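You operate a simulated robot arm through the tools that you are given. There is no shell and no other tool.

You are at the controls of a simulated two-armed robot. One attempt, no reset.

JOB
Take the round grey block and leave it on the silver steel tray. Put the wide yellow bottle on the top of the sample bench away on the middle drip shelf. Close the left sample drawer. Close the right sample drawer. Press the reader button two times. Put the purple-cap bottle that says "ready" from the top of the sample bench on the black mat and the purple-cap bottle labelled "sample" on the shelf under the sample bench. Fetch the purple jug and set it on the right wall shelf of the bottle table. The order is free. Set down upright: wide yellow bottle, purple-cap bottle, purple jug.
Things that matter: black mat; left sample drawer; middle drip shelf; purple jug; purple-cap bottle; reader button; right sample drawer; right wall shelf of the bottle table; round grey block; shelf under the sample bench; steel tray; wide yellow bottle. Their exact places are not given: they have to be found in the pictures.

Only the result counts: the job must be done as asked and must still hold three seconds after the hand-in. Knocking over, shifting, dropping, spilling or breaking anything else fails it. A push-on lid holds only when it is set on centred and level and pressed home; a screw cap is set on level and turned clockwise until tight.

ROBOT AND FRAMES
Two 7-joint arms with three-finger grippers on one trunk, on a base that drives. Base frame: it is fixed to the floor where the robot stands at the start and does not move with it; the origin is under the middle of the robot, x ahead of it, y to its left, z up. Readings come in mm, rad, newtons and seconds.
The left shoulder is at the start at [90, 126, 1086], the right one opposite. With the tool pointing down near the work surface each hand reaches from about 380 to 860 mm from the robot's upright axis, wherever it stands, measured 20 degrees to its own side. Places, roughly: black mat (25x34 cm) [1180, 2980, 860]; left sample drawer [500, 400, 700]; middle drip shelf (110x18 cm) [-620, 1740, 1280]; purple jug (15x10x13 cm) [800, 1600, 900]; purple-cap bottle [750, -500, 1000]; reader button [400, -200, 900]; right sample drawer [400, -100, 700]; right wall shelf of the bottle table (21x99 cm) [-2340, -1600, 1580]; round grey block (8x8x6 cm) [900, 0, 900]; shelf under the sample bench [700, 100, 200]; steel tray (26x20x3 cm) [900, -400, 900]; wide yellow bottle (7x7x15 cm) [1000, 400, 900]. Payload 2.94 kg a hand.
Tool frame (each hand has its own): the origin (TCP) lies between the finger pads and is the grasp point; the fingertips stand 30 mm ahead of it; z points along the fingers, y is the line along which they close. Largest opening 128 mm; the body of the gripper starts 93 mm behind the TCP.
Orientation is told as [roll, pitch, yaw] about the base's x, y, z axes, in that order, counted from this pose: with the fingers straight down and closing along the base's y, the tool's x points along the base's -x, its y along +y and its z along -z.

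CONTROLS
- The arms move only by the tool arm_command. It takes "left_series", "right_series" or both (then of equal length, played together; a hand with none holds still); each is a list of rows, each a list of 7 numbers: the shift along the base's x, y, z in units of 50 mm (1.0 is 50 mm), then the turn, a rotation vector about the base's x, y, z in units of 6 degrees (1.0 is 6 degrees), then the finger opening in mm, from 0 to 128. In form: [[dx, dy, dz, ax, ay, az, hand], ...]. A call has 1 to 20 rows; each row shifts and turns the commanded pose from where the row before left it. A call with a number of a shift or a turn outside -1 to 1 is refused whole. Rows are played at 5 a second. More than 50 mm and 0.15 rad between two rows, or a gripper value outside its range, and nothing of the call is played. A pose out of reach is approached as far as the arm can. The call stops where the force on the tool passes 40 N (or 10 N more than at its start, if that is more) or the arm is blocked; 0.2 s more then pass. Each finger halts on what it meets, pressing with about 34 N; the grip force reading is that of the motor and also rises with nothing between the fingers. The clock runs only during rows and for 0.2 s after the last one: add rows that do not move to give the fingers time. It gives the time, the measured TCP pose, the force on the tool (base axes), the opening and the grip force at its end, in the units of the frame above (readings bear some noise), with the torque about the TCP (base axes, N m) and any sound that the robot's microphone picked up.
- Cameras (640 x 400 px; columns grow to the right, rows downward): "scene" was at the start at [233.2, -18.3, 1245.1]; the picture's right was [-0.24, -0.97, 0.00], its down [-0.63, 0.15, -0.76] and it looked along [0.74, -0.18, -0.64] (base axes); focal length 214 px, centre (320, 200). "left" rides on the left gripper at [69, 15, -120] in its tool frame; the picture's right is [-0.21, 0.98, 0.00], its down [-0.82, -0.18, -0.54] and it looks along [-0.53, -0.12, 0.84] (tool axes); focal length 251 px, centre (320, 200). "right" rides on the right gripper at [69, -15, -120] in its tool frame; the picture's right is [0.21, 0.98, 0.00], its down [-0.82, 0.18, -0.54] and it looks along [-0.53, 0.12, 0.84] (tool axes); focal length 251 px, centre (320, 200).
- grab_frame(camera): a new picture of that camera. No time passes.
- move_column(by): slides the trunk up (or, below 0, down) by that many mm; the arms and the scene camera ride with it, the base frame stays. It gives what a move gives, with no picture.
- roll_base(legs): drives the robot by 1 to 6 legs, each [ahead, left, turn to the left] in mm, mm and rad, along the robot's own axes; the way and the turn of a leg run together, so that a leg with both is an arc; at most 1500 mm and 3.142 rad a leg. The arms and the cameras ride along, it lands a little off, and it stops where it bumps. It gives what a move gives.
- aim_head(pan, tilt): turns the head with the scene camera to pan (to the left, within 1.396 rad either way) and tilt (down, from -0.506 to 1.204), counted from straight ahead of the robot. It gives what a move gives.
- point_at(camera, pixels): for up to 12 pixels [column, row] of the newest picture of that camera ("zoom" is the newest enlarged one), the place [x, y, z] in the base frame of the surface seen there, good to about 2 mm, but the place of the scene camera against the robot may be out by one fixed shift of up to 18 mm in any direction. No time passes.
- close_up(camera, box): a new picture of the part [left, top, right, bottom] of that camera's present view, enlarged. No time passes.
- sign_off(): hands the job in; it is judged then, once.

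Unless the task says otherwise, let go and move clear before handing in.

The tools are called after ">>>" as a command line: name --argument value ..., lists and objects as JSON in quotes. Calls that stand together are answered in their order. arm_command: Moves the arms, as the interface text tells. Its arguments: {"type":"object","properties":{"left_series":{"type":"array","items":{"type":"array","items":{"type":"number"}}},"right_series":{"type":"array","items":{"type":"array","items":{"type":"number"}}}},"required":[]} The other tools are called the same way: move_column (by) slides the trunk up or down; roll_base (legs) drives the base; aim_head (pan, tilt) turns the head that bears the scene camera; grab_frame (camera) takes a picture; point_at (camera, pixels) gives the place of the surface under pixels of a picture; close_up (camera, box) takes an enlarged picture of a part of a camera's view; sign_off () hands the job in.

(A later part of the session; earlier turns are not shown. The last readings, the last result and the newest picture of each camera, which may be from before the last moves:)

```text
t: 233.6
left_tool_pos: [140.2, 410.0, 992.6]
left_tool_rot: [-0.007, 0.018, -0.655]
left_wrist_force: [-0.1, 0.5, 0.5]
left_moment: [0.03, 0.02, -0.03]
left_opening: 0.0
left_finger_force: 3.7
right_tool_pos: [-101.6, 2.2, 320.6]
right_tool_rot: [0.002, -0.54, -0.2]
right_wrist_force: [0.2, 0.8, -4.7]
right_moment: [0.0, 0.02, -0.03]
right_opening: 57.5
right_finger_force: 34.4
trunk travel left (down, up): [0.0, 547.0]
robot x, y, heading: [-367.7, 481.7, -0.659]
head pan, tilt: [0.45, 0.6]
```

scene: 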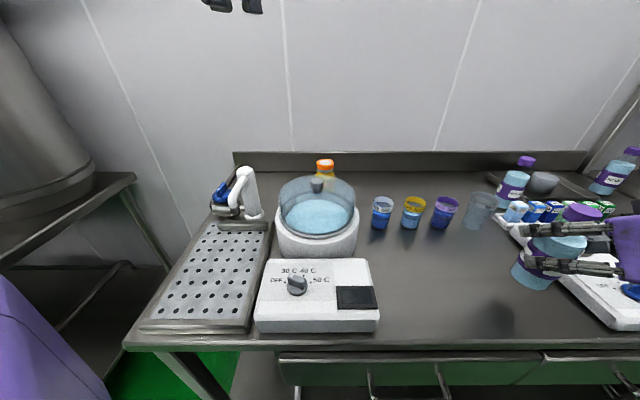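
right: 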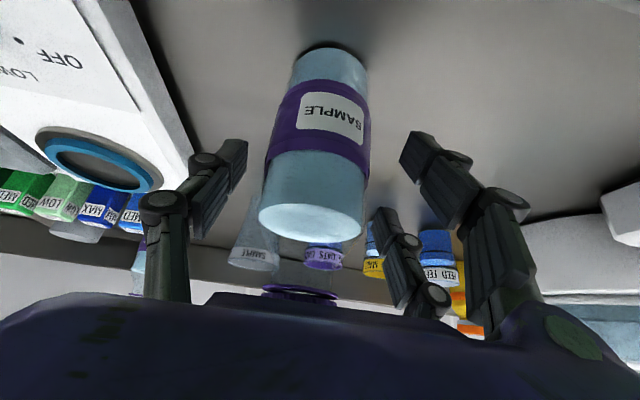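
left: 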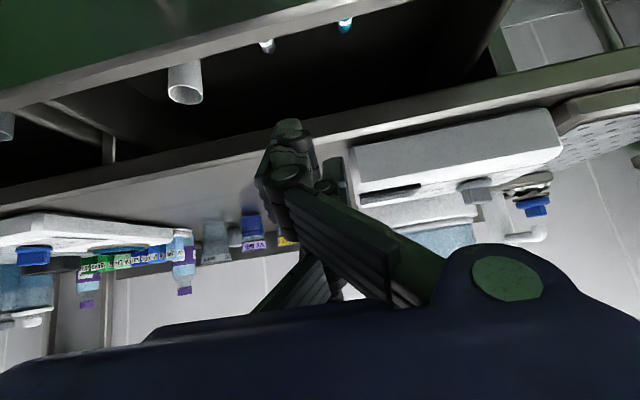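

The right hand is in place (bottle base z≈225). Before driving in, I check what lies under the left hand and elbow at the end position.

>>> aim_head --pan 0.75 --tilt 0.1

>>> grab_frame --camera "scene"

>>> grab_frame --camera "left"

```text
t: 234.5
left_tool_pos: [140.4, 410.8, 991.7]
left_tool_rot: [-0.007, 0.015, -0.655]
left_wrist_force: [0.4, 0.9, 0.3]
left_moment: [0.02, -0.03, 0.02]
left_opening: 0.0
left_finger_force: 2.2
right_tool_pos: [-101.7, 1.1, 320.0]
right_tool_rot: [-0.001, -0.538, -0.199]
right_wrist_force: [0.0, -0.5, -4.2]
right_moment: [0.01, 0.03, 0.0]
right_opening: 57.4
right_finger_force: 34.1
trunk travel left (down, up): [0.0, 547.0]
robot x, y, heading: [-371.1, 481.1, -0.649]
head pan, tilt: [0.75, 0.099]
```

```text
taken
```

scene: 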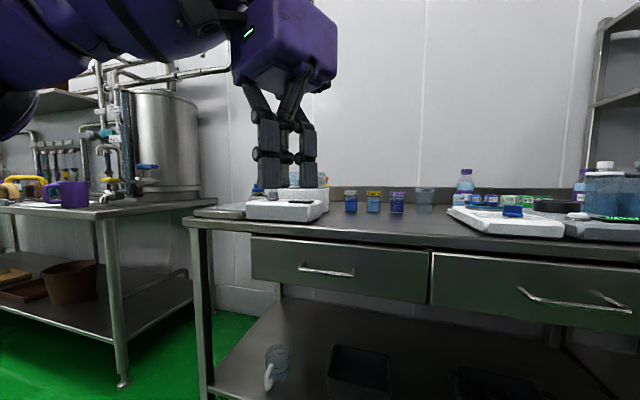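

```text
taken
```

left: 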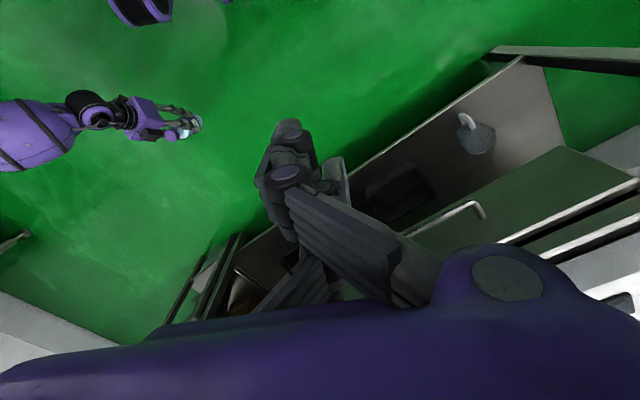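

The left elbow stays above everything on the bench; I retract the left hand a bit for margin, then drive the right hand in toward the shelf in stages.

>>> arm_command --left_series '[[-0.476, 0.365, 0.1, 0, 0, 0, 0], [-0.476, 0.365, 0.1, 0, 0, 0, 0]]'

>>> roll_base --legs '[[379, 129, 0]]'

>>> aim_head --pan -0.3 --tilt 0.9

>>> grab_frame --camera "scene"

>>> grab_frame --camera "right"

```text
t: 235.1
left_tool_pos: [94.1, 442.2, 989.5]
left_tool_rot: [-0.012, 0.013, -0.655]
left_wrist_force: [0.0, 0.4, -0.2]
left_moment: [0.0, -0.03, -0.03]
left_opening: 0.0
left_finger_force: 2.9
left hand out of reach, approached as far as the arm can: row 2
right_tool_pos: [-101.2, 1.5, 321.4]
right_tool_rot: [0.001, -0.539, -0.197]
right_wrist_force: [0.2, 0.1, -3.9]
right_moment: [0.01, 0.02, 0.0]
right_opening: 57.3
right_finger_force: 34.3
trunk travel left (down, up): [0.0, 547.0]
robot x, y, heading: [-368.1, 483.8, -0.657]
head pan, tilt: [0.75, 0.099]
```

```text
t: 237.6
left_tool_pos: [471.2, 312.9, 988.3]
left_tool_rot: [-0.009, 0.014, -0.654]
left_wrist_force: [0.0, -1.0, -1.0]
left_moment: [-0.03, -0.01, -0.01]
left_opening: 0.2
left_finger_force: 2.7
right_tool_pos: [274.9, -126.8, 321.5]
right_tool_rot: [0.001, -0.538, -0.199]
right_wrist_force: [-0.7, 0.2, -3.3]
right_moment: [-0.01, 0.04, 0.0]
right_opening: 57.3
right_finger_force: 33.7
trunk travel left (down, up): [0.0, 547.0]
robot x, y, heading: [11.3, 351.8, -0.647]
head pan, tilt: [0.75, 0.099]
```

```text
t: 238.9
left_tool_pos: [471.0, 313.4, 989.9]
left_tool_rot: [-0.01, 0.013, -0.654]
left_wrist_force: [0.4, 0.0, 0.2]
left_moment: [-0.01, -0.01, -0.01]
left_opening: 0.0
left_finger_force: 3.5
right_tool_pos: [274.3, -127.3, 321.3]
right_tool_rot: [0.0, -0.537, -0.199]
right_wrist_force: [0.0, 0.0, -3.6]
right_moment: [0.03, 0.01, 0.03]
right_opening: 57.4
right_finger_force: 33.7
trunk travel left (down, up): [0.0, 547.0]
robot x, y, heading: [8.5, 356.6, -0.65]
head pan, tilt: [-0.3, 0.901]
```

```text
taken
```

scene: 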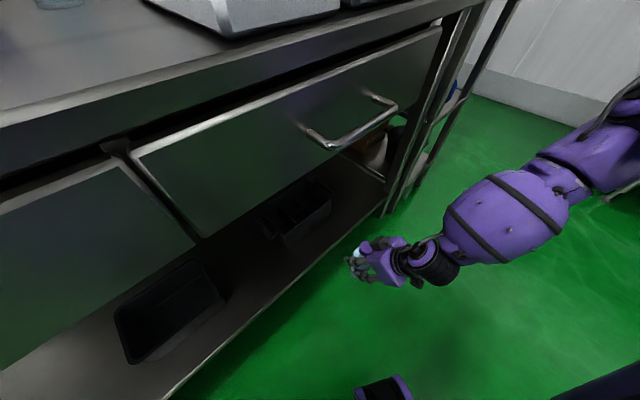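

```text
taken
```

right: 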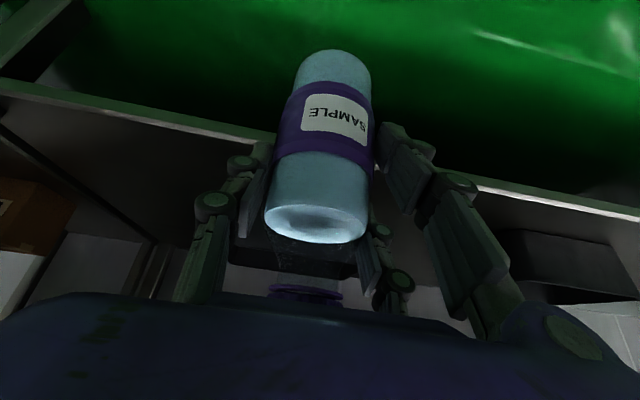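

TCP is at n≈294 now; the elbow at (590,150) is well to the right of the handle (350,125). I measure it before the last stretch.

>>> point_at --camera "scene" --pixels '[[590, 150], [560, 155], [620, 130], [500, 215], [520, 180], [630, 170], [350, 135], [610, 105]]'

```text
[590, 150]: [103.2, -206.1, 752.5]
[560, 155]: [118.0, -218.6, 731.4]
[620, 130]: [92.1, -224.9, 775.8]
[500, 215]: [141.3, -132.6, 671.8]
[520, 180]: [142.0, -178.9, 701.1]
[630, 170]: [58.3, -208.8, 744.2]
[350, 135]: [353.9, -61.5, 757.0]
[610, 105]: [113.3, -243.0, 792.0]
```

The elbow will stay ~30 mm clear of the drawer front and left of no handle. I drive in the remaining 160 mm in two steps.

>>> roll_base --legs '[[90, 43, 0]]'

>>> grab_frame --camera "scene"

```text
t: 240.0
left_tool_pos: [550.8, 296.4, 998.5]
left_tool_rot: [-0.002, -0.004, -0.654]
left_wrist_force: [-0.1, -0.8, -0.5]
left_moment: [0.0, 0.0, 0.01]
left_opening: 0.2
left_finger_force: 2.7
right_tool_pos: [366.3, -147.3, 327.2]
right_tool_rot: [-0.001, -0.554, -0.197]
right_wrist_force: [0.1, -0.3, -3.0]
right_moment: [0.01, 0.0, 0.02]
right_opening: 57.3
right_finger_force: 34.0
trunk travel left (down, up): [0.0, 547.0]
robot x, y, heading: [106.9, 331.3, -0.656]
head pan, tilt: [-0.3, 0.901]
```

```text
taken
```

scene: 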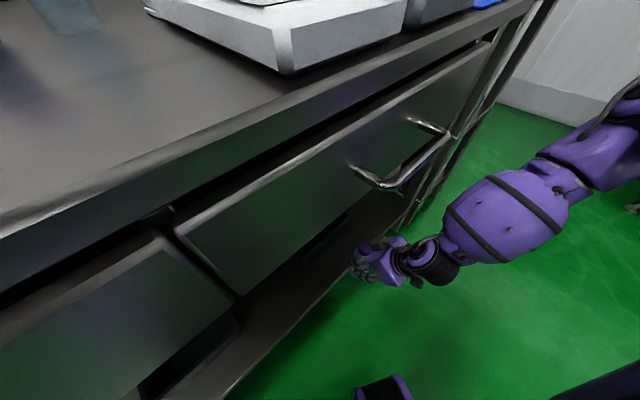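

>>> roll_base --legs '[[59, 29, 0]]'

>>> grab_frame --camera "scene"

>>> grab_frame --camera "right"

```text
t: 240.8
left_tool_pos: [552.4, 297.2, 998.7]
left_tool_rot: [-0.001, -0.005, -0.651]
left_wrist_force: [0.3, 0.0, -0.5]
left_moment: [0.03, -0.01, 0.0]
left_opening: 0.0
left_finger_force: 2.8
right_tool_pos: [369.8, -147.9, 327.6]
right_tool_rot: [0.005, -0.557, -0.198]
right_wrist_force: [0.1, 0.5, -3.4]
right_moment: [0.02, 0.04, 0.0]
right_opening: 57.2
right_finger_force: 33.8
trunk travel left (down, up): [0.0, 547.0]
robot x, y, heading: [103.1, 331.1, -0.654]
head pan, tilt: [-0.3, 0.901]
stopped in leg 1: the robot was blocked; the commanded pose is now the measured one
```

```text
taken
```

scene: 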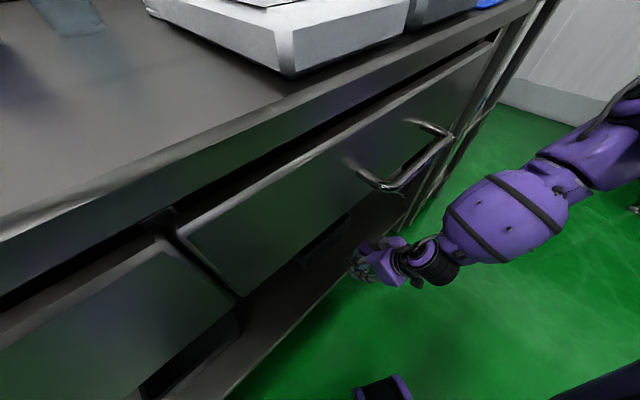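

```text
taken
```

right: 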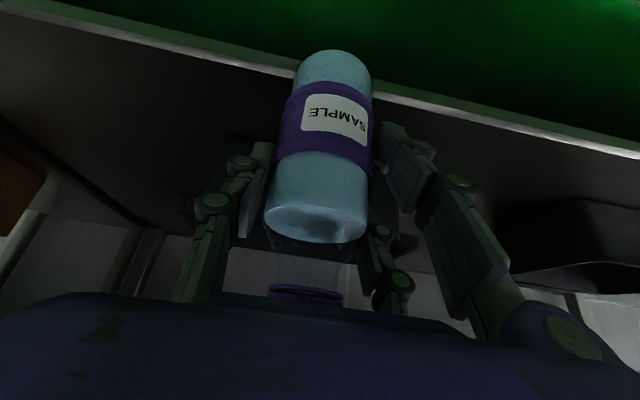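

Blocked again, this time not by the right elbow. I look at the left side and downwards to find the contact.

>>> aim_head --pan 0.9 --tilt 0.6

>>> grab_frame --camera "scene"

>>> aim_head --pan 0.4 --tilt 1.2

>>> grab_frame --camera "scene"

```text
t: 242.2
left_tool_pos: [550.9, 293.7, 998.3]
left_tool_rot: [0.002, 0.001, -0.648]
left_wrist_force: [-0.3, 0.6, -0.3]
left_moment: [0.01, 0.0, 0.01]
left_opening: 0.0
left_finger_force: 2.8
right_tool_pos: [371.0, -146.8, 328.3]
right_tool_rot: [0.001, -0.561, -0.199]
right_wrist_force: [-1.2, -0.7, -3.6]
right_moment: [-0.01, 0.04, -0.02]
right_opening: 57.0
right_finger_force: 34.3
trunk travel left (down, up): [0.0, 547.0]
robot x, y, heading: [104.4, 331.2, -0.654]
head pan, tilt: [0.901, 0.6]
```

```text
taken
```

scene: 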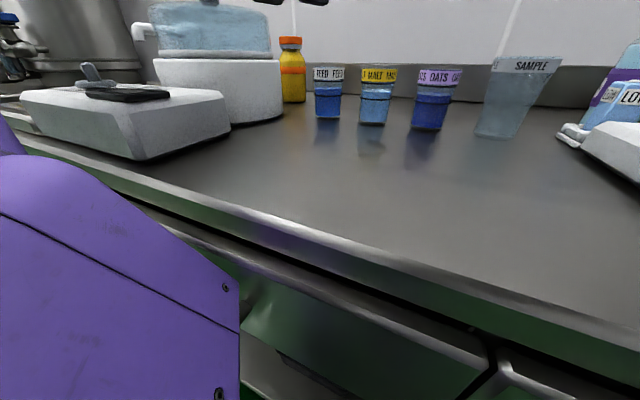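

```text
t: 243.2
left_tool_pos: [550.6, 294.8, 998.6]
left_tool_rot: [0.002, 0.002, -0.649]
left_wrist_force: [0.6, -0.3, -0.6]
left_moment: [0.01, -0.02, -0.03]
left_opening: 0.0
left_finger_force: 3.5
right_tool_pos: [371.3, -146.3, 327.6]
right_tool_rot: [0.0, -0.561, -0.196]
right_wrist_force: [0.9, -1.0, -3.3]
right_moment: [-0.02, 0.02, -0.02]
right_opening: 57.3
right_finger_force: 33.6
trunk travel left (down, up): [0.0, 547.0]
robot x, y, heading: [108.4, 331.9, -0.652]
head pan, tilt: [0.4, 1.201]
```

```text
taken
```

scene: 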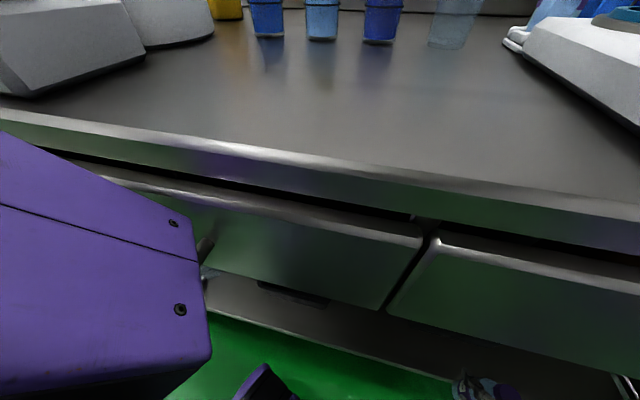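

The left shoulder housing rests against the left drawer handle. I back off, use a slightly smaller turn, and shift right so both shoulder and elbow stay clear.

>>> roll_base --legs '[[-160, -78, 0], [0, 0, 0.1]]'

>>> aim_head --pan 0.2 --tilt 0.8

>>> grab_frame --camera "scene"

```text
t: 245.2
left_tool_pos: [399.5, 373.5, 989.0]
left_tool_rot: [-0.011, 0.018, -0.55]
left_wrist_force: [-0.3, 0.3, 0.2]
left_moment: [-0.02, 0.0, 0.02]
left_opening: 0.0
left_finger_force: 3.2
right_tool_pos: [250.3, -83.3, 320.7]
right_tool_rot: [0.0, -0.538, -0.096]
right_wrist_force: [-0.6, 0.3, -3.6]
right_moment: [0.04, 0.04, -0.01]
right_opening: 57.3
right_finger_force: 34.4
trunk travel left (down, up): [0.0, 547.0]
robot x, y, heading: [-63.2, 367.1, -0.55]
head pan, tilt: [0.4, 1.201]
```

```text
t: 246.1
left_tool_pos: [400.0, 373.5, 988.6]
left_tool_rot: [-0.009, 0.018, -0.549]
left_wrist_force: [0.6, -0.5, 0.2]
left_moment: [-0.02, 0.04, 0.01]
left_opening: 0.0
left_finger_force: 3.0
right_tool_pos: [249.6, -83.3, 321.7]
right_tool_rot: [0.0, -0.538, -0.097]
right_wrist_force: [0.6, -0.5, -3.7]
right_moment: [-0.01, 0.02, -0.03]
right_opening: 57.4
right_finger_force: 33.7
trunk travel left (down, up): [0.0, 547.0]
robot x, y, heading: [-66.5, 369.5, -0.55]
head pan, tilt: [0.201, 0.799]
```

```text
taken
```

scene: 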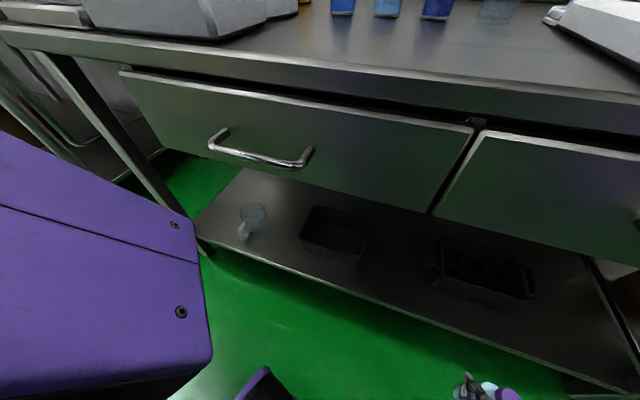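

Off contact the arm sprang back to its commanded pose, and the drawers are still shut. I turn the tool back square, shift right 150 mm, and approach.

>>> arm_command --right_series '[[0, 0, 0, 0, 0, -0.5, 50], [0, 0, 0, 0, 0, -0.48, 50]]'

>>> roll_base --legs '[[51, -141, 0], [94, 34, 0]]'

>>> aim_head --pan -0.45 --tilt 0.8

>>> grab_frame --camera "scene"

>>> grab_frame --camera "right"

```text
t: 246.7
left_tool_pos: [400.6, 374.2, 988.8]
left_tool_rot: [-0.009, 0.019, -0.549]
left_wrist_force: [0.5, 0.0, -0.4]
left_moment: [0.01, 0.01, -0.02]
left_opening: 0.0
left_finger_force: 2.9
right_tool_pos: [249.7, -84.1, 319.6]
right_tool_rot: [0.0, -0.538, -0.202]
right_wrist_force: [-0.4, -0.1, -4.4]
right_moment: [0.0, 0.0, 0.01]
right_opening: 57.1
right_finger_force: 33.8
trunk travel left (down, up): [0.0, 547.0]
robot x, y, heading: [-63.7, 367.4, -0.553]
head pan, tilt: [0.201, 0.799]
```

```text
t: 249.3
left_tool_pos: [468.7, 206.5, 988.8]
left_tool_rot: [-0.01, 0.018, -0.549]
left_wrist_force: [0.0, 0.6, 0.6]
left_moment: [0.0, 0.01, 0.0]
left_opening: 0.0
left_finger_force: 2.9
right_tool_pos: [316.6, -250.3, 319.6]
right_tool_rot: [0.001, -0.538, -0.201]
right_wrist_force: [-0.2, 0.2, -3.3]
right_moment: [-0.03, 0.02, 0.01]
right_opening: 57.3
right_finger_force: 33.6
trunk travel left (down, up): [0.0, 547.0]
robot x, y, heading: [-1.6, 200.0, -0.551]
head pan, tilt: [0.201, 0.799]
```

```text
t: 250.4
left_tool_pos: [467.2, 207.5, 988.8]
left_tool_rot: [-0.008, 0.019, -0.55]
left_wrist_force: [0.2, 0.5, 0.3]
left_moment: [-0.04, -0.01, 0.01]
left_opening: 0.1
left_finger_force: 2.9
right_tool_pos: [316.4, -251.0, 319.9]
right_tool_rot: [0.001, -0.537, -0.201]
right_wrist_force: [-0.4, 0.8, -3.3]
right_moment: [0.0, 0.0, 0.03]
right_opening: 57.5
right_finger_force: 34.2
trunk travel left (down, up): [0.0, 547.0]
robot x, y, heading: [0.6, 200.7, -0.554]
head pan, tilt: [-0.45, 0.799]
```

```text
taken
```

scene: 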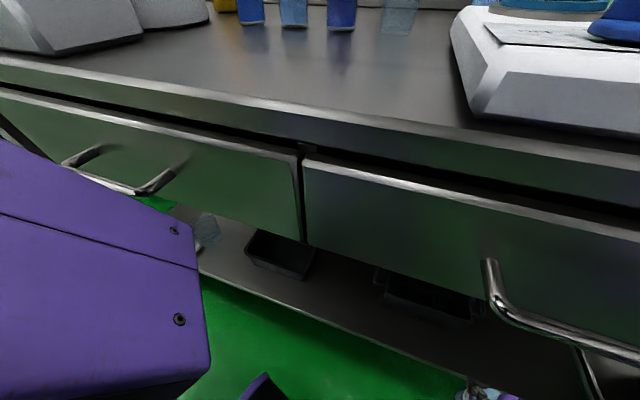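

```text
taken
```

right: 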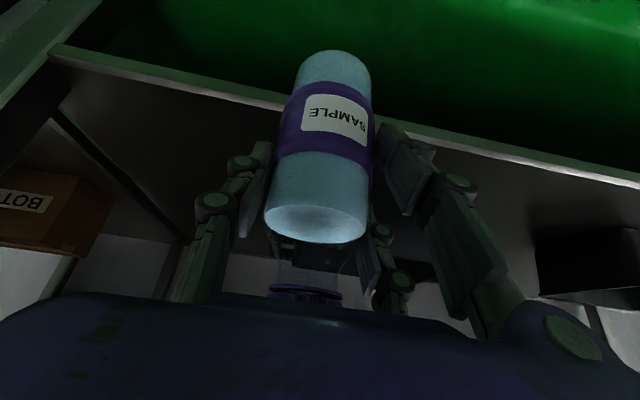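

The scene picture does not match the reported head pan, so I re-aim and take fresh frames to be sure of what I see.

>>> aim_head --pan -0.9 --tilt 0.8

>>> grab_frame --camera "scene"

```text
t: 251.3
left_tool_pos: [467.7, 206.2, 988.5]
left_tool_rot: [-0.008, 0.019, -0.55]
left_wrist_force: [0.4, 0.1, -0.6]
left_moment: [-0.01, 0.02, 0.0]
left_opening: 0.0
left_finger_force: 3.3
right_tool_pos: [316.6, -250.4, 321.6]
right_tool_rot: [0.0, -0.536, -0.203]
right_wrist_force: [1.3, -0.3, -3.1]
right_moment: [-0.03, 0.04, 0.0]
right_opening: 57.3
right_finger_force: 34.3
trunk travel left (down, up): [0.0, 547.0]
robot x, y, heading: [2.4, 198.5, -0.55]
head pan, tilt: [-0.901, 0.799]
```

```text
taken
```

scene: 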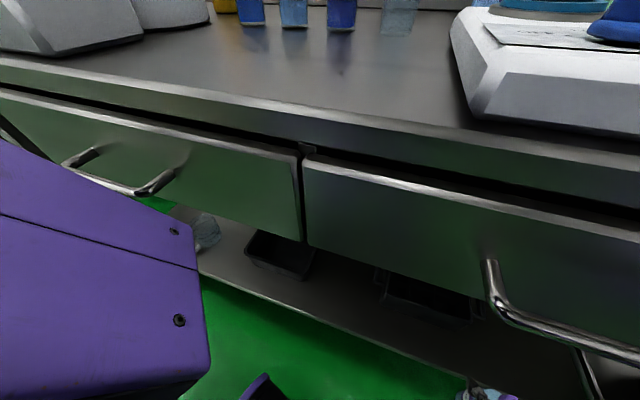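

The view stays stuck while the reading changes. I test what places the pixels now give, e.g. the right handle at (560,325).

>>> point_at --camera "scene" --pixels '[[560, 325], [130, 185], [300, 150], [320, 200], [480, 395]]'

>>> aim_head --pan 0.4 --tilt 0.3

>>> grab_frame --camera "scene"

```text
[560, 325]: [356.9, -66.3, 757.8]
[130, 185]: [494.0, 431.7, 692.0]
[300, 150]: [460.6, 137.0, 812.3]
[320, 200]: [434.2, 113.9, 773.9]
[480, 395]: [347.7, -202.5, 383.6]
```

```text
t: 252.8
left_tool_pos: [468.0, 208.2, 988.9]
left_tool_rot: [-0.01, 0.017, -0.549]
left_wrist_force: [-0.9, 0.0, 0.4]
left_moment: [0.0, -0.04, 0.01]
left_opening: 0.0
left_finger_force: 3.4
right_tool_pos: [317.4, -251.3, 321.4]
right_tool_rot: [0.0, -0.537, -0.201]
right_wrist_force: [0.3, 0.3, -3.8]
right_moment: [0.01, 0.01, -0.01]
right_opening: 57.2
right_finger_force: 34.2
trunk travel left (down, up): [0.0, 547.0]
robot x, y, heading: [0.2, 198.1, -0.546]
head pan, tilt: [0.4, 0.3]
```

```text
taken
```

scene: 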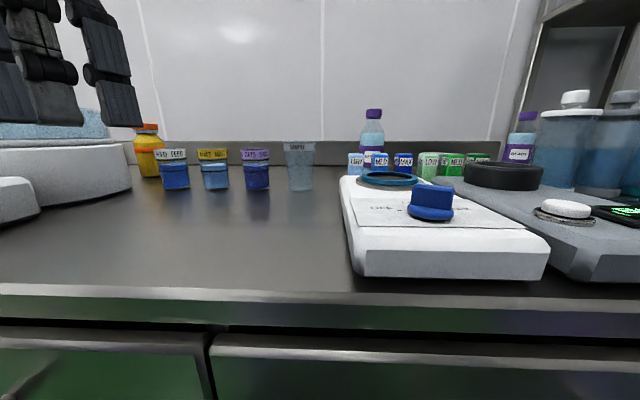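

Now the view moved. I try the right-hand side view again.

>>> aim_head --pan -0.5 --tilt 0.6

>>> grab_frame --camera "scene"

```text
t: 253.9
left_tool_pos: [467.7, 206.2, 989.1]
left_tool_rot: [-0.008, 0.019, -0.55]
left_wrist_force: [-0.1, 0.4, 0.2]
left_moment: [-0.04, -0.03, 0.0]
left_opening: 0.2
left_finger_force: 2.6
right_tool_pos: [317.7, -250.2, 320.6]
right_tool_rot: [-0.001, -0.538, -0.201]
right_wrist_force: [0.2, 0.0, -3.9]
right_moment: [-0.04, 0.05, -0.01]
right_opening: 57.0
right_finger_force: 33.9
trunk travel left (down, up): [0.0, 547.0]
robot x, y, heading: [-1.4, 196.3, -0.548]
head pan, tilt: [-0.499, 0.6]
```

```text
taken
```

scene: 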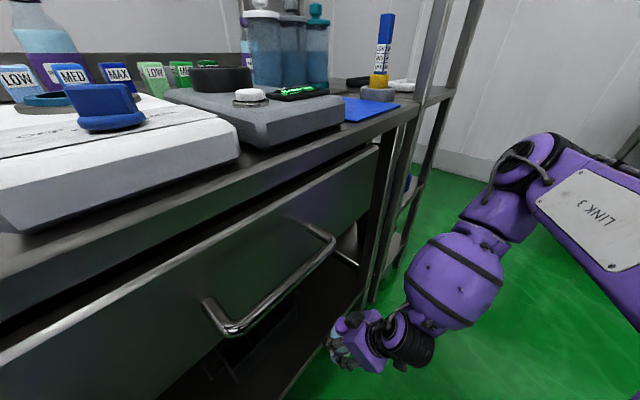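

The view is right again: elbow at (520,160), handle at (270,280). I measure the elbow relative to the bench edge and rack.

>>> point_at --camera "scene" --pixels '[[520, 160], [500, 205], [480, 225], [505, 150], [450, 280], [420, 110], [385, 130], [440, 300], [345, 330], [405, 200]]'

```text
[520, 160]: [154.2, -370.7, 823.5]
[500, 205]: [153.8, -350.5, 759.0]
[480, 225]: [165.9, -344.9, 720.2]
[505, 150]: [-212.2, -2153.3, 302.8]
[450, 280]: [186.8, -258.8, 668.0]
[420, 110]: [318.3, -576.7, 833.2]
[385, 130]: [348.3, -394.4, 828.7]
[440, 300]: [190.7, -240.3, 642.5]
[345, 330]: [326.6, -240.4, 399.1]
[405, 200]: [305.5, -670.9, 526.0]
```

Elbow front will end ~40 mm before the bench edge and the rack post is clear. I drive the last 95 mm in.

>>> roll_base --legs '[[89, 33, 0]]'

>>> grab_frame --camera "right"

>>> grab_frame --camera "scene"

```text
t: 255.2
left_tool_pos: [533.1, 194.4, 994.8]
left_tool_rot: [-0.002, 0.006, -0.546]
left_wrist_force: [0.6, 0.2, -0.1]
left_moment: [0.02, 0.01, -0.02]
left_opening: 0.0
left_finger_force: 2.8
right_tool_pos: [392.4, -265.3, 325.6]
right_tool_rot: [0.002, -0.553, -0.197]
right_wrist_force: [0.2, -0.6, -3.9]
right_moment: [0.01, 0.04, -0.01]
right_opening: 57.2
right_finger_force: 33.6
trunk travel left (down, up): [0.0, 547.0]
robot x, y, heading: [77.4, 181.1, -0.544]
head pan, tilt: [-0.499, 0.6]
stopped in leg 1: the robot was blocked; the commanded pose is now the measured one
```

```text
taken
```

right: 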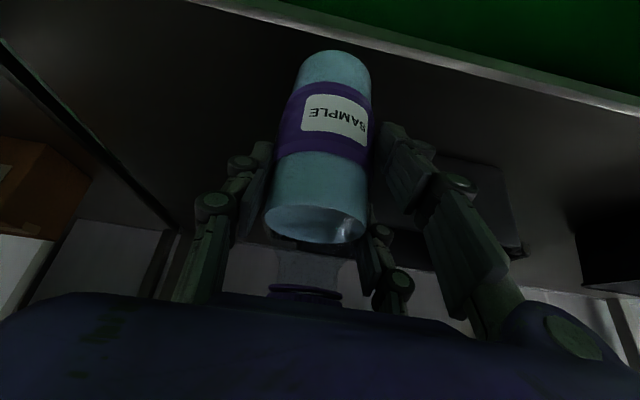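

```text
taken
```

scene: 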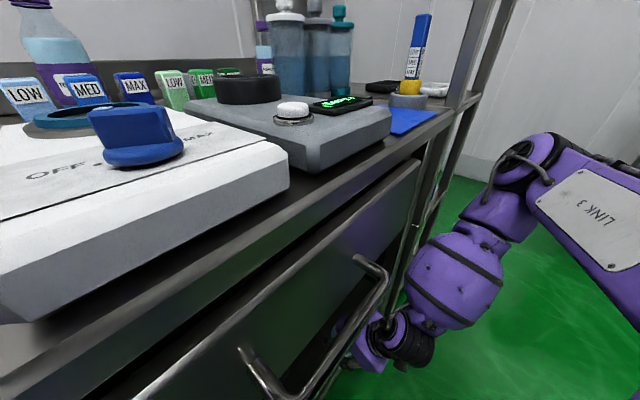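

Blocked again at about the same base position, and both hands show the whole robot pitching back slightly — so it is the body or left upper arm that touches. I look left and measure.

>>> aim_head --pan 1.1 --tilt 0.7

>>> grab_frame --camera "scene"

>>> point_at --camera "scene" --pixels '[[100, 200], [200, 250], [150, 300], [230, 330], [50, 150], [250, 380], [300, 390], [350, 250], [250, 200]]'

```text
t: 256.8
left_tool_pos: [531.6, 193.4, 997.0]
left_tool_rot: [-0.001, 0.007, -0.546]
left_wrist_force: [-0.9, -0.5, 0.2]
left_moment: [0.01, 0.0, -0.01]
left_opening: 0.0
left_finger_force: 3.0
right_tool_pos: [394.4, -265.5, 326.2]
right_tool_rot: [0.0, -0.555, -0.199]
right_wrist_force: [0.2, 0.3, -3.9]
right_moment: [0.0, 0.02, -0.02]
right_opening: 57.2
right_finger_force: 34.4
trunk travel left (down, up): [0.0, 547.0]
robot x, y, heading: [85.9, 181.9, -0.545]
head pan, tilt: [1.1, 0.7]
```

```text
taken
```

scene: 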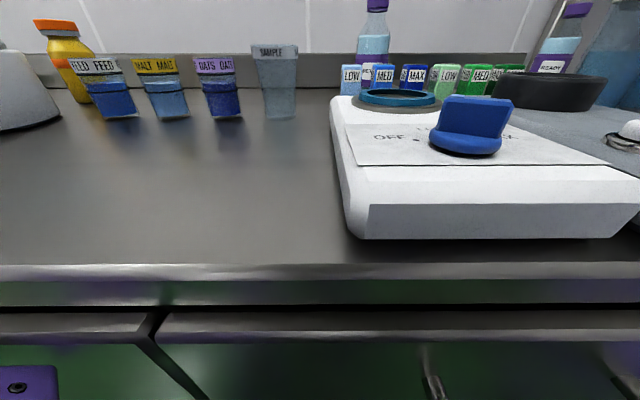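

```text
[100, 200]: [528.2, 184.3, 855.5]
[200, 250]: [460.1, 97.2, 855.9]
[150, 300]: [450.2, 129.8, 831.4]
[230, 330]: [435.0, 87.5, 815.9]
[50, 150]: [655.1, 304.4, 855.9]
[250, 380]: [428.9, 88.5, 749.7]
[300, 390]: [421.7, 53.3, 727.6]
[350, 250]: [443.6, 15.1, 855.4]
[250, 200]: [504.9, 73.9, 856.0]
```

The head's view and reported pan disagree, and the camera seems further forward than the base reading implies. I check the base frame consistency with the right hand camera on the shelf edge.

>>> grab_frame --camera "right"

>>> point_at --camera "right" --pixels '[[400, 48], [500, 75], [450, 55], [350, 100], [520, 110], [560, 160], [100, 100], [470, 170]]'

>>> grab_frame --camera "left"

>>> point_at --camera "left" --pixels '[[320, 60], [500, 60], [150, 60], [100, 200], [550, 200], [320, 20]]'

```text
taken
```

right: 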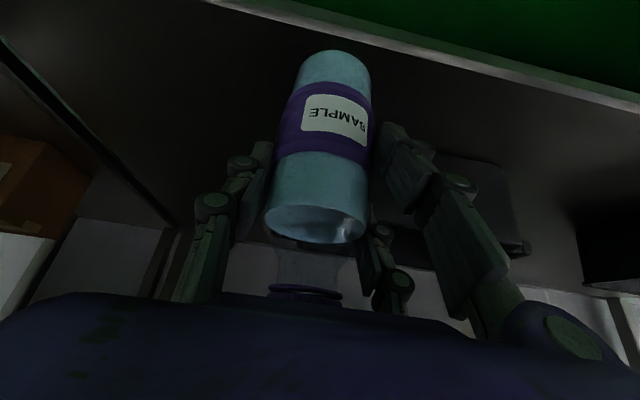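

```text
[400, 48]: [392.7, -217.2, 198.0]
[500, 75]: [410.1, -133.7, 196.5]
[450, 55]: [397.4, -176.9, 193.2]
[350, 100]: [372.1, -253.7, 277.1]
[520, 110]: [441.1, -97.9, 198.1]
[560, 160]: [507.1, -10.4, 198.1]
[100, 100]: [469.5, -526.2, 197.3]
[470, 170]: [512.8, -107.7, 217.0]
```

```text
taken
```

left: 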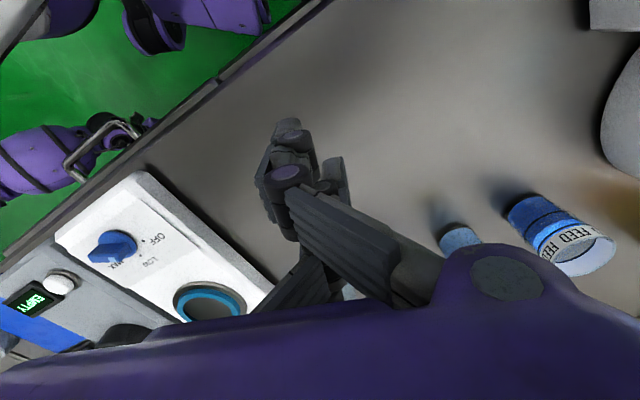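

```text
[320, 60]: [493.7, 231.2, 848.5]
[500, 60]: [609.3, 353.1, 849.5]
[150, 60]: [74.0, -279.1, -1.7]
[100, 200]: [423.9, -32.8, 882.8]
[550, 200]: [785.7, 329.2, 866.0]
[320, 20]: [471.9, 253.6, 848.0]
```

The shelf edge measures n≈428, so the frame is right; the left view shows the right forearm beside the right drawer handle — that is the contact. I back off, shift 65 mm further right, and go in again.

>>> roll_base --legs '[[-66, -24, 0], [22, -61, 0]]'

>>> roll_base --legs '[[86, 31, 0]]'

>>> grab_frame --camera "left"

>>> grab_frame --camera "right"

```text
t: 258.6
left_tool_pos: [467.3, 143.1, 986.8]
left_tool_rot: [-0.006, 0.022, -0.545]
left_wrist_force: [-0.6, -0.6, -0.1]
left_moment: [-0.01, 0.01, 0.03]
left_opening: 0.2
left_finger_force: 2.8
right_tool_pos: [318.7, -315.3, 320.4]
right_tool_rot: [-0.002, -0.535, -0.198]
right_wrist_force: [-0.4, -0.6, -4.2]
right_moment: [0.04, 0.0, 0.01]
right_opening: 56.9
right_finger_force: 33.7
trunk travel left (down, up): [0.0, 547.0]
robot x, y, heading: [-4.1, 134.2, -0.549]
head pan, tilt: [1.1, 0.7]
```

```text
t: 259.9
left_tool_pos: [521.6, 131.9, 995.0]
left_tool_rot: [-0.002, 0.009, -0.542]
left_wrist_force: [-0.3, 1.5, 0.5]
left_moment: [0.0, 0.03, 0.02]
left_opening: 0.0
left_finger_force: 3.3
right_tool_pos: [384.4, -328.2, 325.9]
right_tool_rot: [0.0, -0.548, -0.194]
right_wrist_force: [0.2, -0.4, -3.4]
right_moment: [-0.02, 0.02, 0.05]
right_opening: 57.2
right_finger_force: 34.1
trunk travel left (down, up): [0.0, 547.0]
robot x, y, heading: [72.7, 121.4, -0.546]
head pan, tilt: [1.1, 0.7]
stopped in leg 1: the robot was blocked; the commanded pose is now the measured one
```

```text
taken
```

left: 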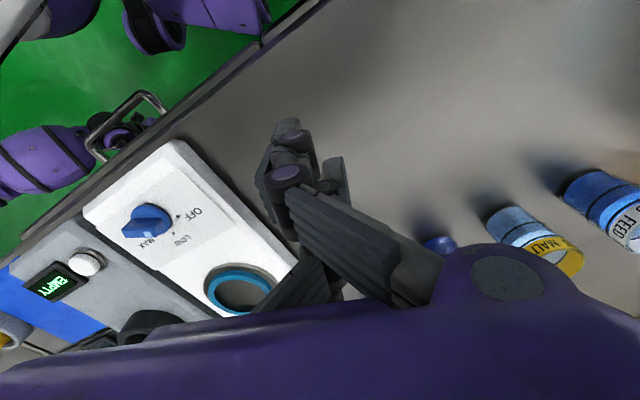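

```text
taken
```

right: 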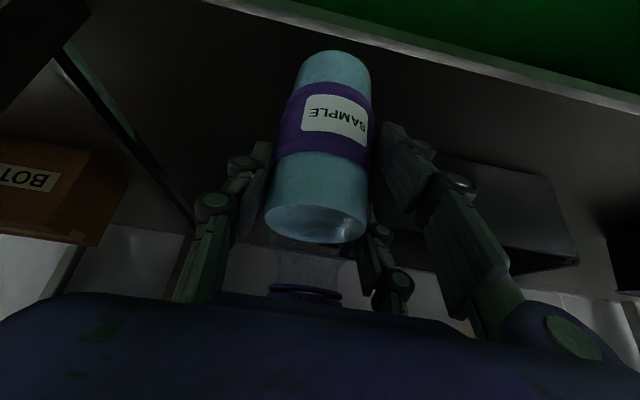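

Blocked again at the same depth, so it is something level with the whole bench front. In the left view a purple part near (235,15) touches the bench edge; I measure it.

>>> point_at --camera "left" --pixels '[[235, 12], [255, 15], [215, 20], [180, 10], [155, 20], [160, 45], [140, 20], [280, 45], [60, 15], [120, 135]]'

>>> close_up --camera "left" --box '[20, 0, 340, 200]'

```text
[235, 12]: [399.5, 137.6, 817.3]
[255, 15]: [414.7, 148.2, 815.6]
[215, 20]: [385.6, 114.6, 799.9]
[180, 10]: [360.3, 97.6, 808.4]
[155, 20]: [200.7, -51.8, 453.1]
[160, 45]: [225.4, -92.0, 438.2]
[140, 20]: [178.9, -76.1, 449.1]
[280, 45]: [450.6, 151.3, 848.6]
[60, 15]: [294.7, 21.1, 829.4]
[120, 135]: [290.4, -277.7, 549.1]
```

```text
2.00 times, centred on (180, 100) of left
```

zoom: 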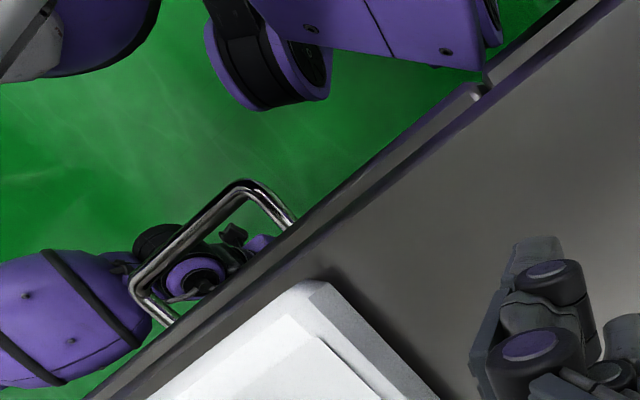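

It is the left upper-arm block (at n≈377, z≈817) touching the drawer front. I back off a little and swing the left hand out to the left to turn that block away.

>>> roll_base --legs '[[-86, -31, 0]]'

>>> arm_command --left_series '[[-0.17, 0.7, 0, 0, 0, 0, 0], [-0.17, 0.7, 0, 0, 0, 0, 0], [-0.17, 0.7, 0, 0, 0, 0, 0], [-0.17, 0.7, 0, 0, 0, 0, 0], [-0.17, 0.7, 0, 0, 0, 0, 0], [-0.17, 0.7, 0, 0, 0, 0, 0], [-0.17, 0.7, 0, 0, 0, 0, 0]]'

>>> grab_frame --camera "left"

```text
t: 261.0
left_tool_pos: [448.9, 146.1, 988.6]
left_tool_rot: [-0.005, 0.026, -0.542]
left_wrist_force: [0.5, -0.2, 0.2]
left_moment: [-0.03, -0.04, 0.03]
left_opening: 0.0
left_finger_force: 2.9
right_tool_pos: [301.0, -311.9, 321.2]
right_tool_rot: [-0.001, -0.537, -0.192]
right_wrist_force: [0.6, 0.0, -3.6]
right_moment: [0.0, 0.0, -0.01]
right_opening: 56.9
right_finger_force: 33.7
trunk travel left (down, up): [0.0, 547.0]
robot x, y, heading: [-15.8, 135.0, -0.543]
head pan, tilt: [1.1, 0.7]
```

```text
t: 262.6
left_tool_pos: [439.7, 264.2, 881.3]
left_tool_rot: [-0.005, 0.029, -0.544]
left_wrist_force: [0.5, -0.6, -0.4]
left_moment: [-0.01, 0.0, 0.01]
left_opening: 0.0
left_finger_force: 2.8
left hand out of reach, approached as far as the arm can: row 1, 2, 3, 4, 5, 6, 7
right_tool_pos: [301.2, -311.8, 321.6]
right_tool_rot: [-0.001, -0.536, -0.194]
right_wrist_force: [0.6, -0.3, -3.4]
right_moment: [0.0, 0.0, 0.01]
right_opening: 57.0
right_finger_force: 34.0
trunk travel left (down, up): [0.0, 547.0]
robot x, y, heading: [-19.6, 137.9, -0.546]
head pan, tilt: [1.1, 0.7]
```

```text
taken
```

left: 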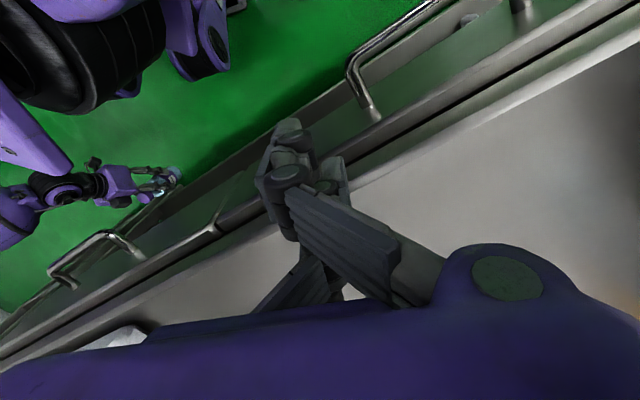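

The left hand slid down to z≈881 near the bench edge; I raise it first.

>>> arm_command --left_series '[[-0.1, 0, 0.6, 0, 0, 0, 0], [-0.1, -0.2, 0.6, 0, 0, 0, 0], [0, -0.3, 0.6, 0, 0, 0, 0], [0, -0.3, 0.6, 0, 0, 0, 0]]'

```text
t: 263.6
left_tool_pos: [444.6, 186.6, 964.6]
left_tool_rot: [-0.007, 0.025, -0.544]
left_wrist_force: [-0.3, 0.1, 0.6]
left_moment: [0.01, 0.02, -0.02]
left_opening: 0.0
left_finger_force: 3.1
left hand out of reach, approached as far as the arm can: row 1, 2, 3, 4
right_tool_pos: [300.3, -313.2, 320.7]
right_tool_rot: [-0.001, -0.537, -0.194]
right_wrist_force: [0.1, 0.3, -3.6]
right_moment: [-0.03, 0.04, 0.01]
right_opening: 57.3
right_finger_force: 34.0
trunk travel left (down, up): [0.0, 547.0]
robot x, y, heading: [-15.4, 133.2, -0.543]
head pan, tilt: [1.1, 0.7]
```

Left hand is up again. I back off, reduce the robot's turn to −0.4 heading, square the tool again, and check reach.

>>> roll_base --legs '[[-110, -40, 0], [0, 0, 0.145]]'

>>> arm_command --right_series '[[0, 0, 0, 0, 0, -0.7, 50], [0, 0, 0, 0, 0, -0.68, 50], [0, 0, 0, 0, 0, 0, 50]]'

```text
t: 265.4
left_tool_pos: [317.1, 274.7, 964.4]
left_tool_rot: [-0.006, 0.024, -0.398]
left_wrist_force: [0.0, 0.3, 0.4]
left_moment: [0.02, 0.01, 0.04]
left_opening: 0.0
left_finger_force: 2.7
right_tool_pos: [247.0, -239.2, 319.7]
right_tool_rot: [-0.001, -0.537, -0.05]
right_wrist_force: [0.3, -0.4, -4.1]
right_moment: [0.0, 0.01, -0.03]
right_opening: 56.8
right_finger_force: 34.0
trunk travel left (down, up): [0.0, 547.0]
robot x, y, heading: [-129.7, 159.0, -0.402]
head pan, tilt: [1.1, 0.7]
```

```text
t: 266.2
left_tool_pos: [318.0, 274.6, 965.0]
left_tool_rot: [-0.009, 0.026, -0.397]
left_wrist_force: [-0.2, -0.8, 0.8]
left_moment: [-0.01, -0.02, 0.02]
left_opening: 0.0
left_finger_force: 3.3
right_tool_pos: [248.3, -240.0, 320.5]
right_tool_rot: [-0.001, -0.536, -0.196]
right_wrist_force: [-0.3, 0.0, -3.4]
right_moment: [0.02, 0.01, 0.0]
right_opening: 57.0
right_finger_force: 33.9
trunk travel left (down, up): [0.0, 547.0]
robot x, y, heading: [-131.2, 157.1, -0.401]
head pan, tilt: [1.1, 0.7]
```

Tool is square. I look at the right arm's elbow again before going in.

>>> aim_head --pan -0.6 --tilt 0.6

>>> grab_frame --camera "scene"

>>> point_at --camera "scene" --pixels '[[520, 160], [500, 205], [480, 225], [450, 280], [530, 140], [440, 310], [400, 330], [510, 185]]'

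```text
t: 267.9
left_tool_pos: [317.1, 275.5, 964.7]
left_tool_rot: [-0.006, 0.025, -0.396]
left_wrist_force: [0.6, -0.2, 0.2]
left_moment: [0.0, 0.02, -0.05]
left_opening: 0.0
left_finger_force: 2.9
right_tool_pos: [247.4, -240.3, 320.2]
right_tool_rot: [-0.003, -0.537, -0.196]
right_wrist_force: [0.1, -0.2, -3.5]
right_moment: [0.02, 0.03, 0.0]
right_opening: 57.2
right_finger_force: 34.0
trunk travel left (down, up): [0.0, 547.0]
robot x, y, heading: [-129.5, 161.3, -0.401]
head pan, tilt: [-0.6, 0.6]
```

```text
taken
```

scene: 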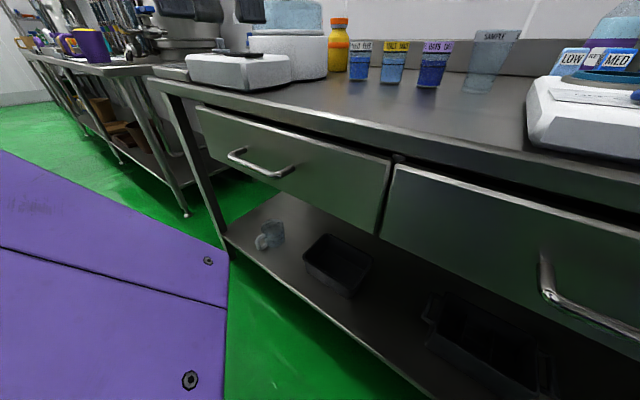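

```text
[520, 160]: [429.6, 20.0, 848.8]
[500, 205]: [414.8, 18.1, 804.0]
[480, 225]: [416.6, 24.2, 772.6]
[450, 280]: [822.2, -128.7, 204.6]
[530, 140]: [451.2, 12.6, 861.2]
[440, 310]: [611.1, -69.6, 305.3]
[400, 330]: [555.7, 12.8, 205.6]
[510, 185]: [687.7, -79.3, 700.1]
```

The head is jammed beside the left arm block again; I free it via a flatter tilt, then look right.

>>> aim_head --pan 0.3 --tilt 0.1

>>> aim_head --pan -0.3 --tilt 0.3

>>> aim_head --pan -0.6 --tilt 0.6

>>> grab_frame --camera "scene"

```text
t: 269.1
left_tool_pos: [317.5, 275.2, 965.9]
left_tool_rot: [-0.006, 0.025, -0.398]
left_wrist_force: [-0.1, 0.0, 0.0]
left_moment: [0.02, 0.02, -0.03]
left_opening: 0.2
left_finger_force: 3.2
right_tool_pos: [247.9, -239.3, 320.2]
right_tool_rot: [-0.001, -0.534, -0.196]
right_wrist_force: [-0.3, 0.0, -2.8]
right_moment: [0.0, 0.06, 0.0]
right_opening: 57.0
right_finger_force: 33.5
trunk travel left (down, up): [0.0, 547.0]
robot x, y, heading: [-130.5, 156.6, -0.398]
head pan, tilt: [0.3, 0.099]
```

```text
t: 270.1
left_tool_pos: [317.1, 276.2, 964.7]
left_tool_rot: [-0.007, 0.023, -0.397]
left_wrist_force: [0.1, -0.1, 0.2]
left_moment: [-0.01, 0.01, 0.02]
left_opening: 0.1
left_finger_force: 2.6
right_tool_pos: [247.7, -238.7, 319.2]
right_tool_rot: [-0.001, -0.536, -0.196]
right_wrist_force: [-0.5, -1.2, -3.1]
right_moment: [-0.02, 0.0, 0.0]
right_opening: 56.9
right_finger_force: 33.9
trunk travel left (down, up): [0.0, 547.0]
robot x, y, heading: [-129.5, 156.8, -0.402]
head pan, tilt: [-0.3, 0.3]
```

```text
t: 270.9
left_tool_pos: [316.7, 275.7, 964.7]
left_tool_rot: [-0.006, 0.023, -0.397]
left_wrist_force: [0.1, -0.2, 0.0]
left_moment: [0.0, -0.04, 0.02]
left_opening: 0.0
left_finger_force: 3.2
right_tool_pos: [248.3, -239.1, 320.3]
right_tool_rot: [-0.002, -0.536, -0.197]
right_wrist_force: [0.9, -0.4, -3.9]
right_moment: [0.01, 0.03, 0.0]
right_opening: 57.1
right_finger_force: 34.0
trunk travel left (down, up): [0.0, 547.0]
robot x, y, heading: [-128.5, 157.9, -0.398]
head pan, tilt: [-0.6, 0.6]
```

```text
taken
```

scene: 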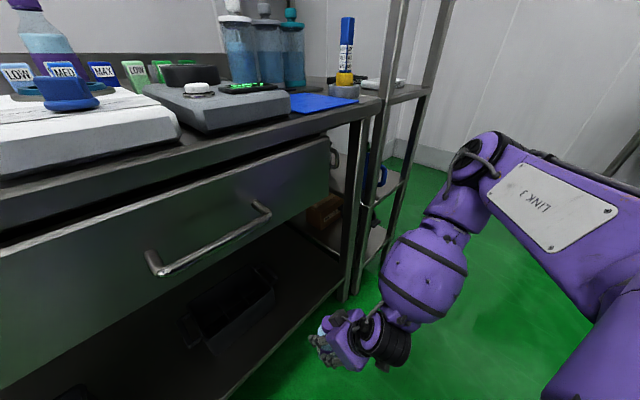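

>>> point_at --camera "scene" --pixels '[[470, 160], [455, 185], [445, 210], [420, 270], [400, 290], [465, 145], [385, 340], [350, 340]]'

```text
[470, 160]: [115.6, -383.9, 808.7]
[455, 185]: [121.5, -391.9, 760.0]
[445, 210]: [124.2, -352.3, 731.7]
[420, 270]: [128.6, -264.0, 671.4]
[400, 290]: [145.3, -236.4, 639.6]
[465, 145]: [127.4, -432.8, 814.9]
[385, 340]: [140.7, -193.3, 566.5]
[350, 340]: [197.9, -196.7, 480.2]
```

A heading between the two (about −0.48) balances left block and right elbow. I turn 0.08 rad right, square the tool, shift right, and go in stepwise.

>>> roll_base --legs '[[0, 0, -0.08]]'

>>> arm_command --right_series '[[0, 0, 0, 0, 0, 0.75, 50], [0, 0, 0, 0, 0, 0, 50]]'

```text
t: 271.8
left_tool_pos: [324.4, 239.4, 964.5]
left_tool_rot: [-0.006, 0.023, -0.477]
left_wrist_force: [0.4, -0.1, 0.6]
left_moment: [0.03, 0.01, 0.01]
left_opening: 0.0
left_finger_force: 3.2
right_tool_pos: [214.8, -267.9, 321.2]
right_tool_rot: [-0.001, -0.535, -0.273]
right_wrist_force: [-0.3, 0.3, -3.3]
right_moment: [0.01, 0.06, -0.01]
right_opening: 56.8
right_finger_force: 34.0
trunk travel left (down, up): [0.0, 547.0]
robot x, y, heading: [-129.0, 156.1, -0.477]
head pan, tilt: [-0.6, 0.6]
```

```text
t: 272.4
left_tool_pos: [325.5, 239.8, 964.9]
left_tool_rot: [-0.008, 0.026, -0.479]
left_wrist_force: [0.6, 0.6, 0.4]
left_moment: [0.0, 0.0, 0.03]
left_opening: 0.2
left_finger_force: 3.3
right_tool_pos: [215.0, -267.9, 320.8]
right_tool_rot: [-0.003, -0.536, -0.194]
right_wrist_force: [0.1, -1.0, -3.0]
right_moment: [0.03, 0.07, 0.03]
right_opening: 57.1
right_finger_force: 33.9
trunk travel left (down, up): [0.0, 547.0]
robot x, y, heading: [-134.4, 157.0, -0.474]
head pan, tilt: [-0.6, 0.6]
```

>>> roll_base --legs '[[120, 24, 0]]'

>>> roll_base --legs '[[70, 14, 0]]'

>>> grab_frame --camera "right"

>>> grab_frame --camera "scene"

```text
t: 273.7
left_tool_pos: [442.3, 205.6, 964.2]
left_tool_rot: [-0.007, 0.024, -0.479]
left_wrist_force: [-0.5, 0.1, -0.1]
left_moment: [0.01, -0.01, 0.04]
left_opening: 0.0
left_finger_force: 3.0
right_tool_pos: [331.7, -302.4, 320.0]
right_tool_rot: [0.0, -0.534, -0.195]
right_wrist_force: [0.1, -0.8, -3.9]
right_moment: [0.01, 0.03, -0.01]
right_opening: 57.2
right_finger_force: 33.4
trunk travel left (down, up): [0.0, 547.0]
robot x, y, heading: [-12.5, 126.2, -0.48]
head pan, tilt: [-0.6, 0.6]
```

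```text
t: 274.7
left_tool_pos: [510.5, 186.6, 963.7]
left_tool_rot: [-0.006, 0.023, -0.477]
left_wrist_force: [-0.5, -0.1, -0.6]
left_moment: [0.01, 0.03, 0.01]
left_opening: 0.0
left_finger_force: 2.9
right_tool_pos: [399.6, -322.7, 319.9]
right_tool_rot: [0.0, -0.534, -0.197]
right_wrist_force: [0.3, -0.4, -3.8]
right_moment: [-0.01, 0.02, 0.01]
right_opening: 56.8
right_finger_force: 33.9
trunk travel left (down, up): [0.0, 547.0]
robot x, y, heading: [53.6, 103.3, -0.478]
head pan, tilt: [-0.6, 0.6]
```

```text
taken
```

right: 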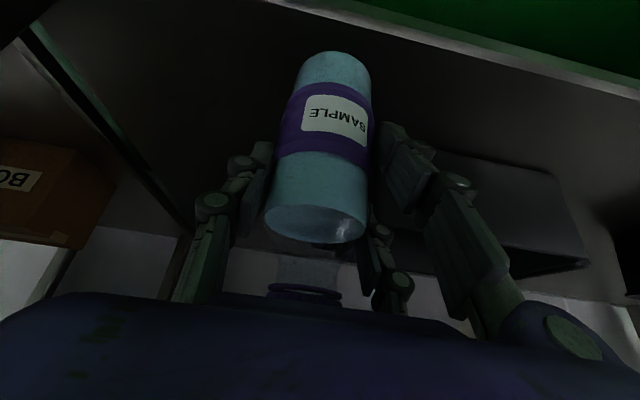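

```text
taken
```

scene: 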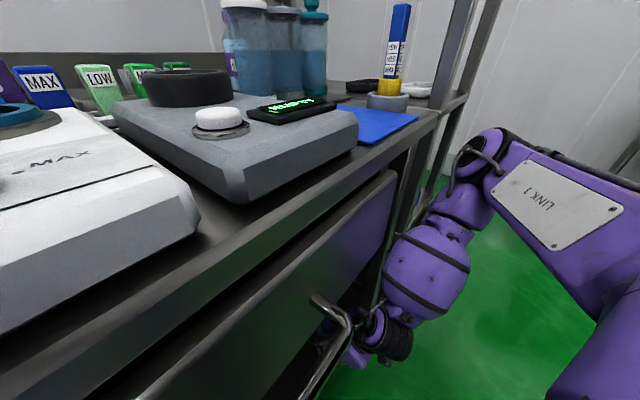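

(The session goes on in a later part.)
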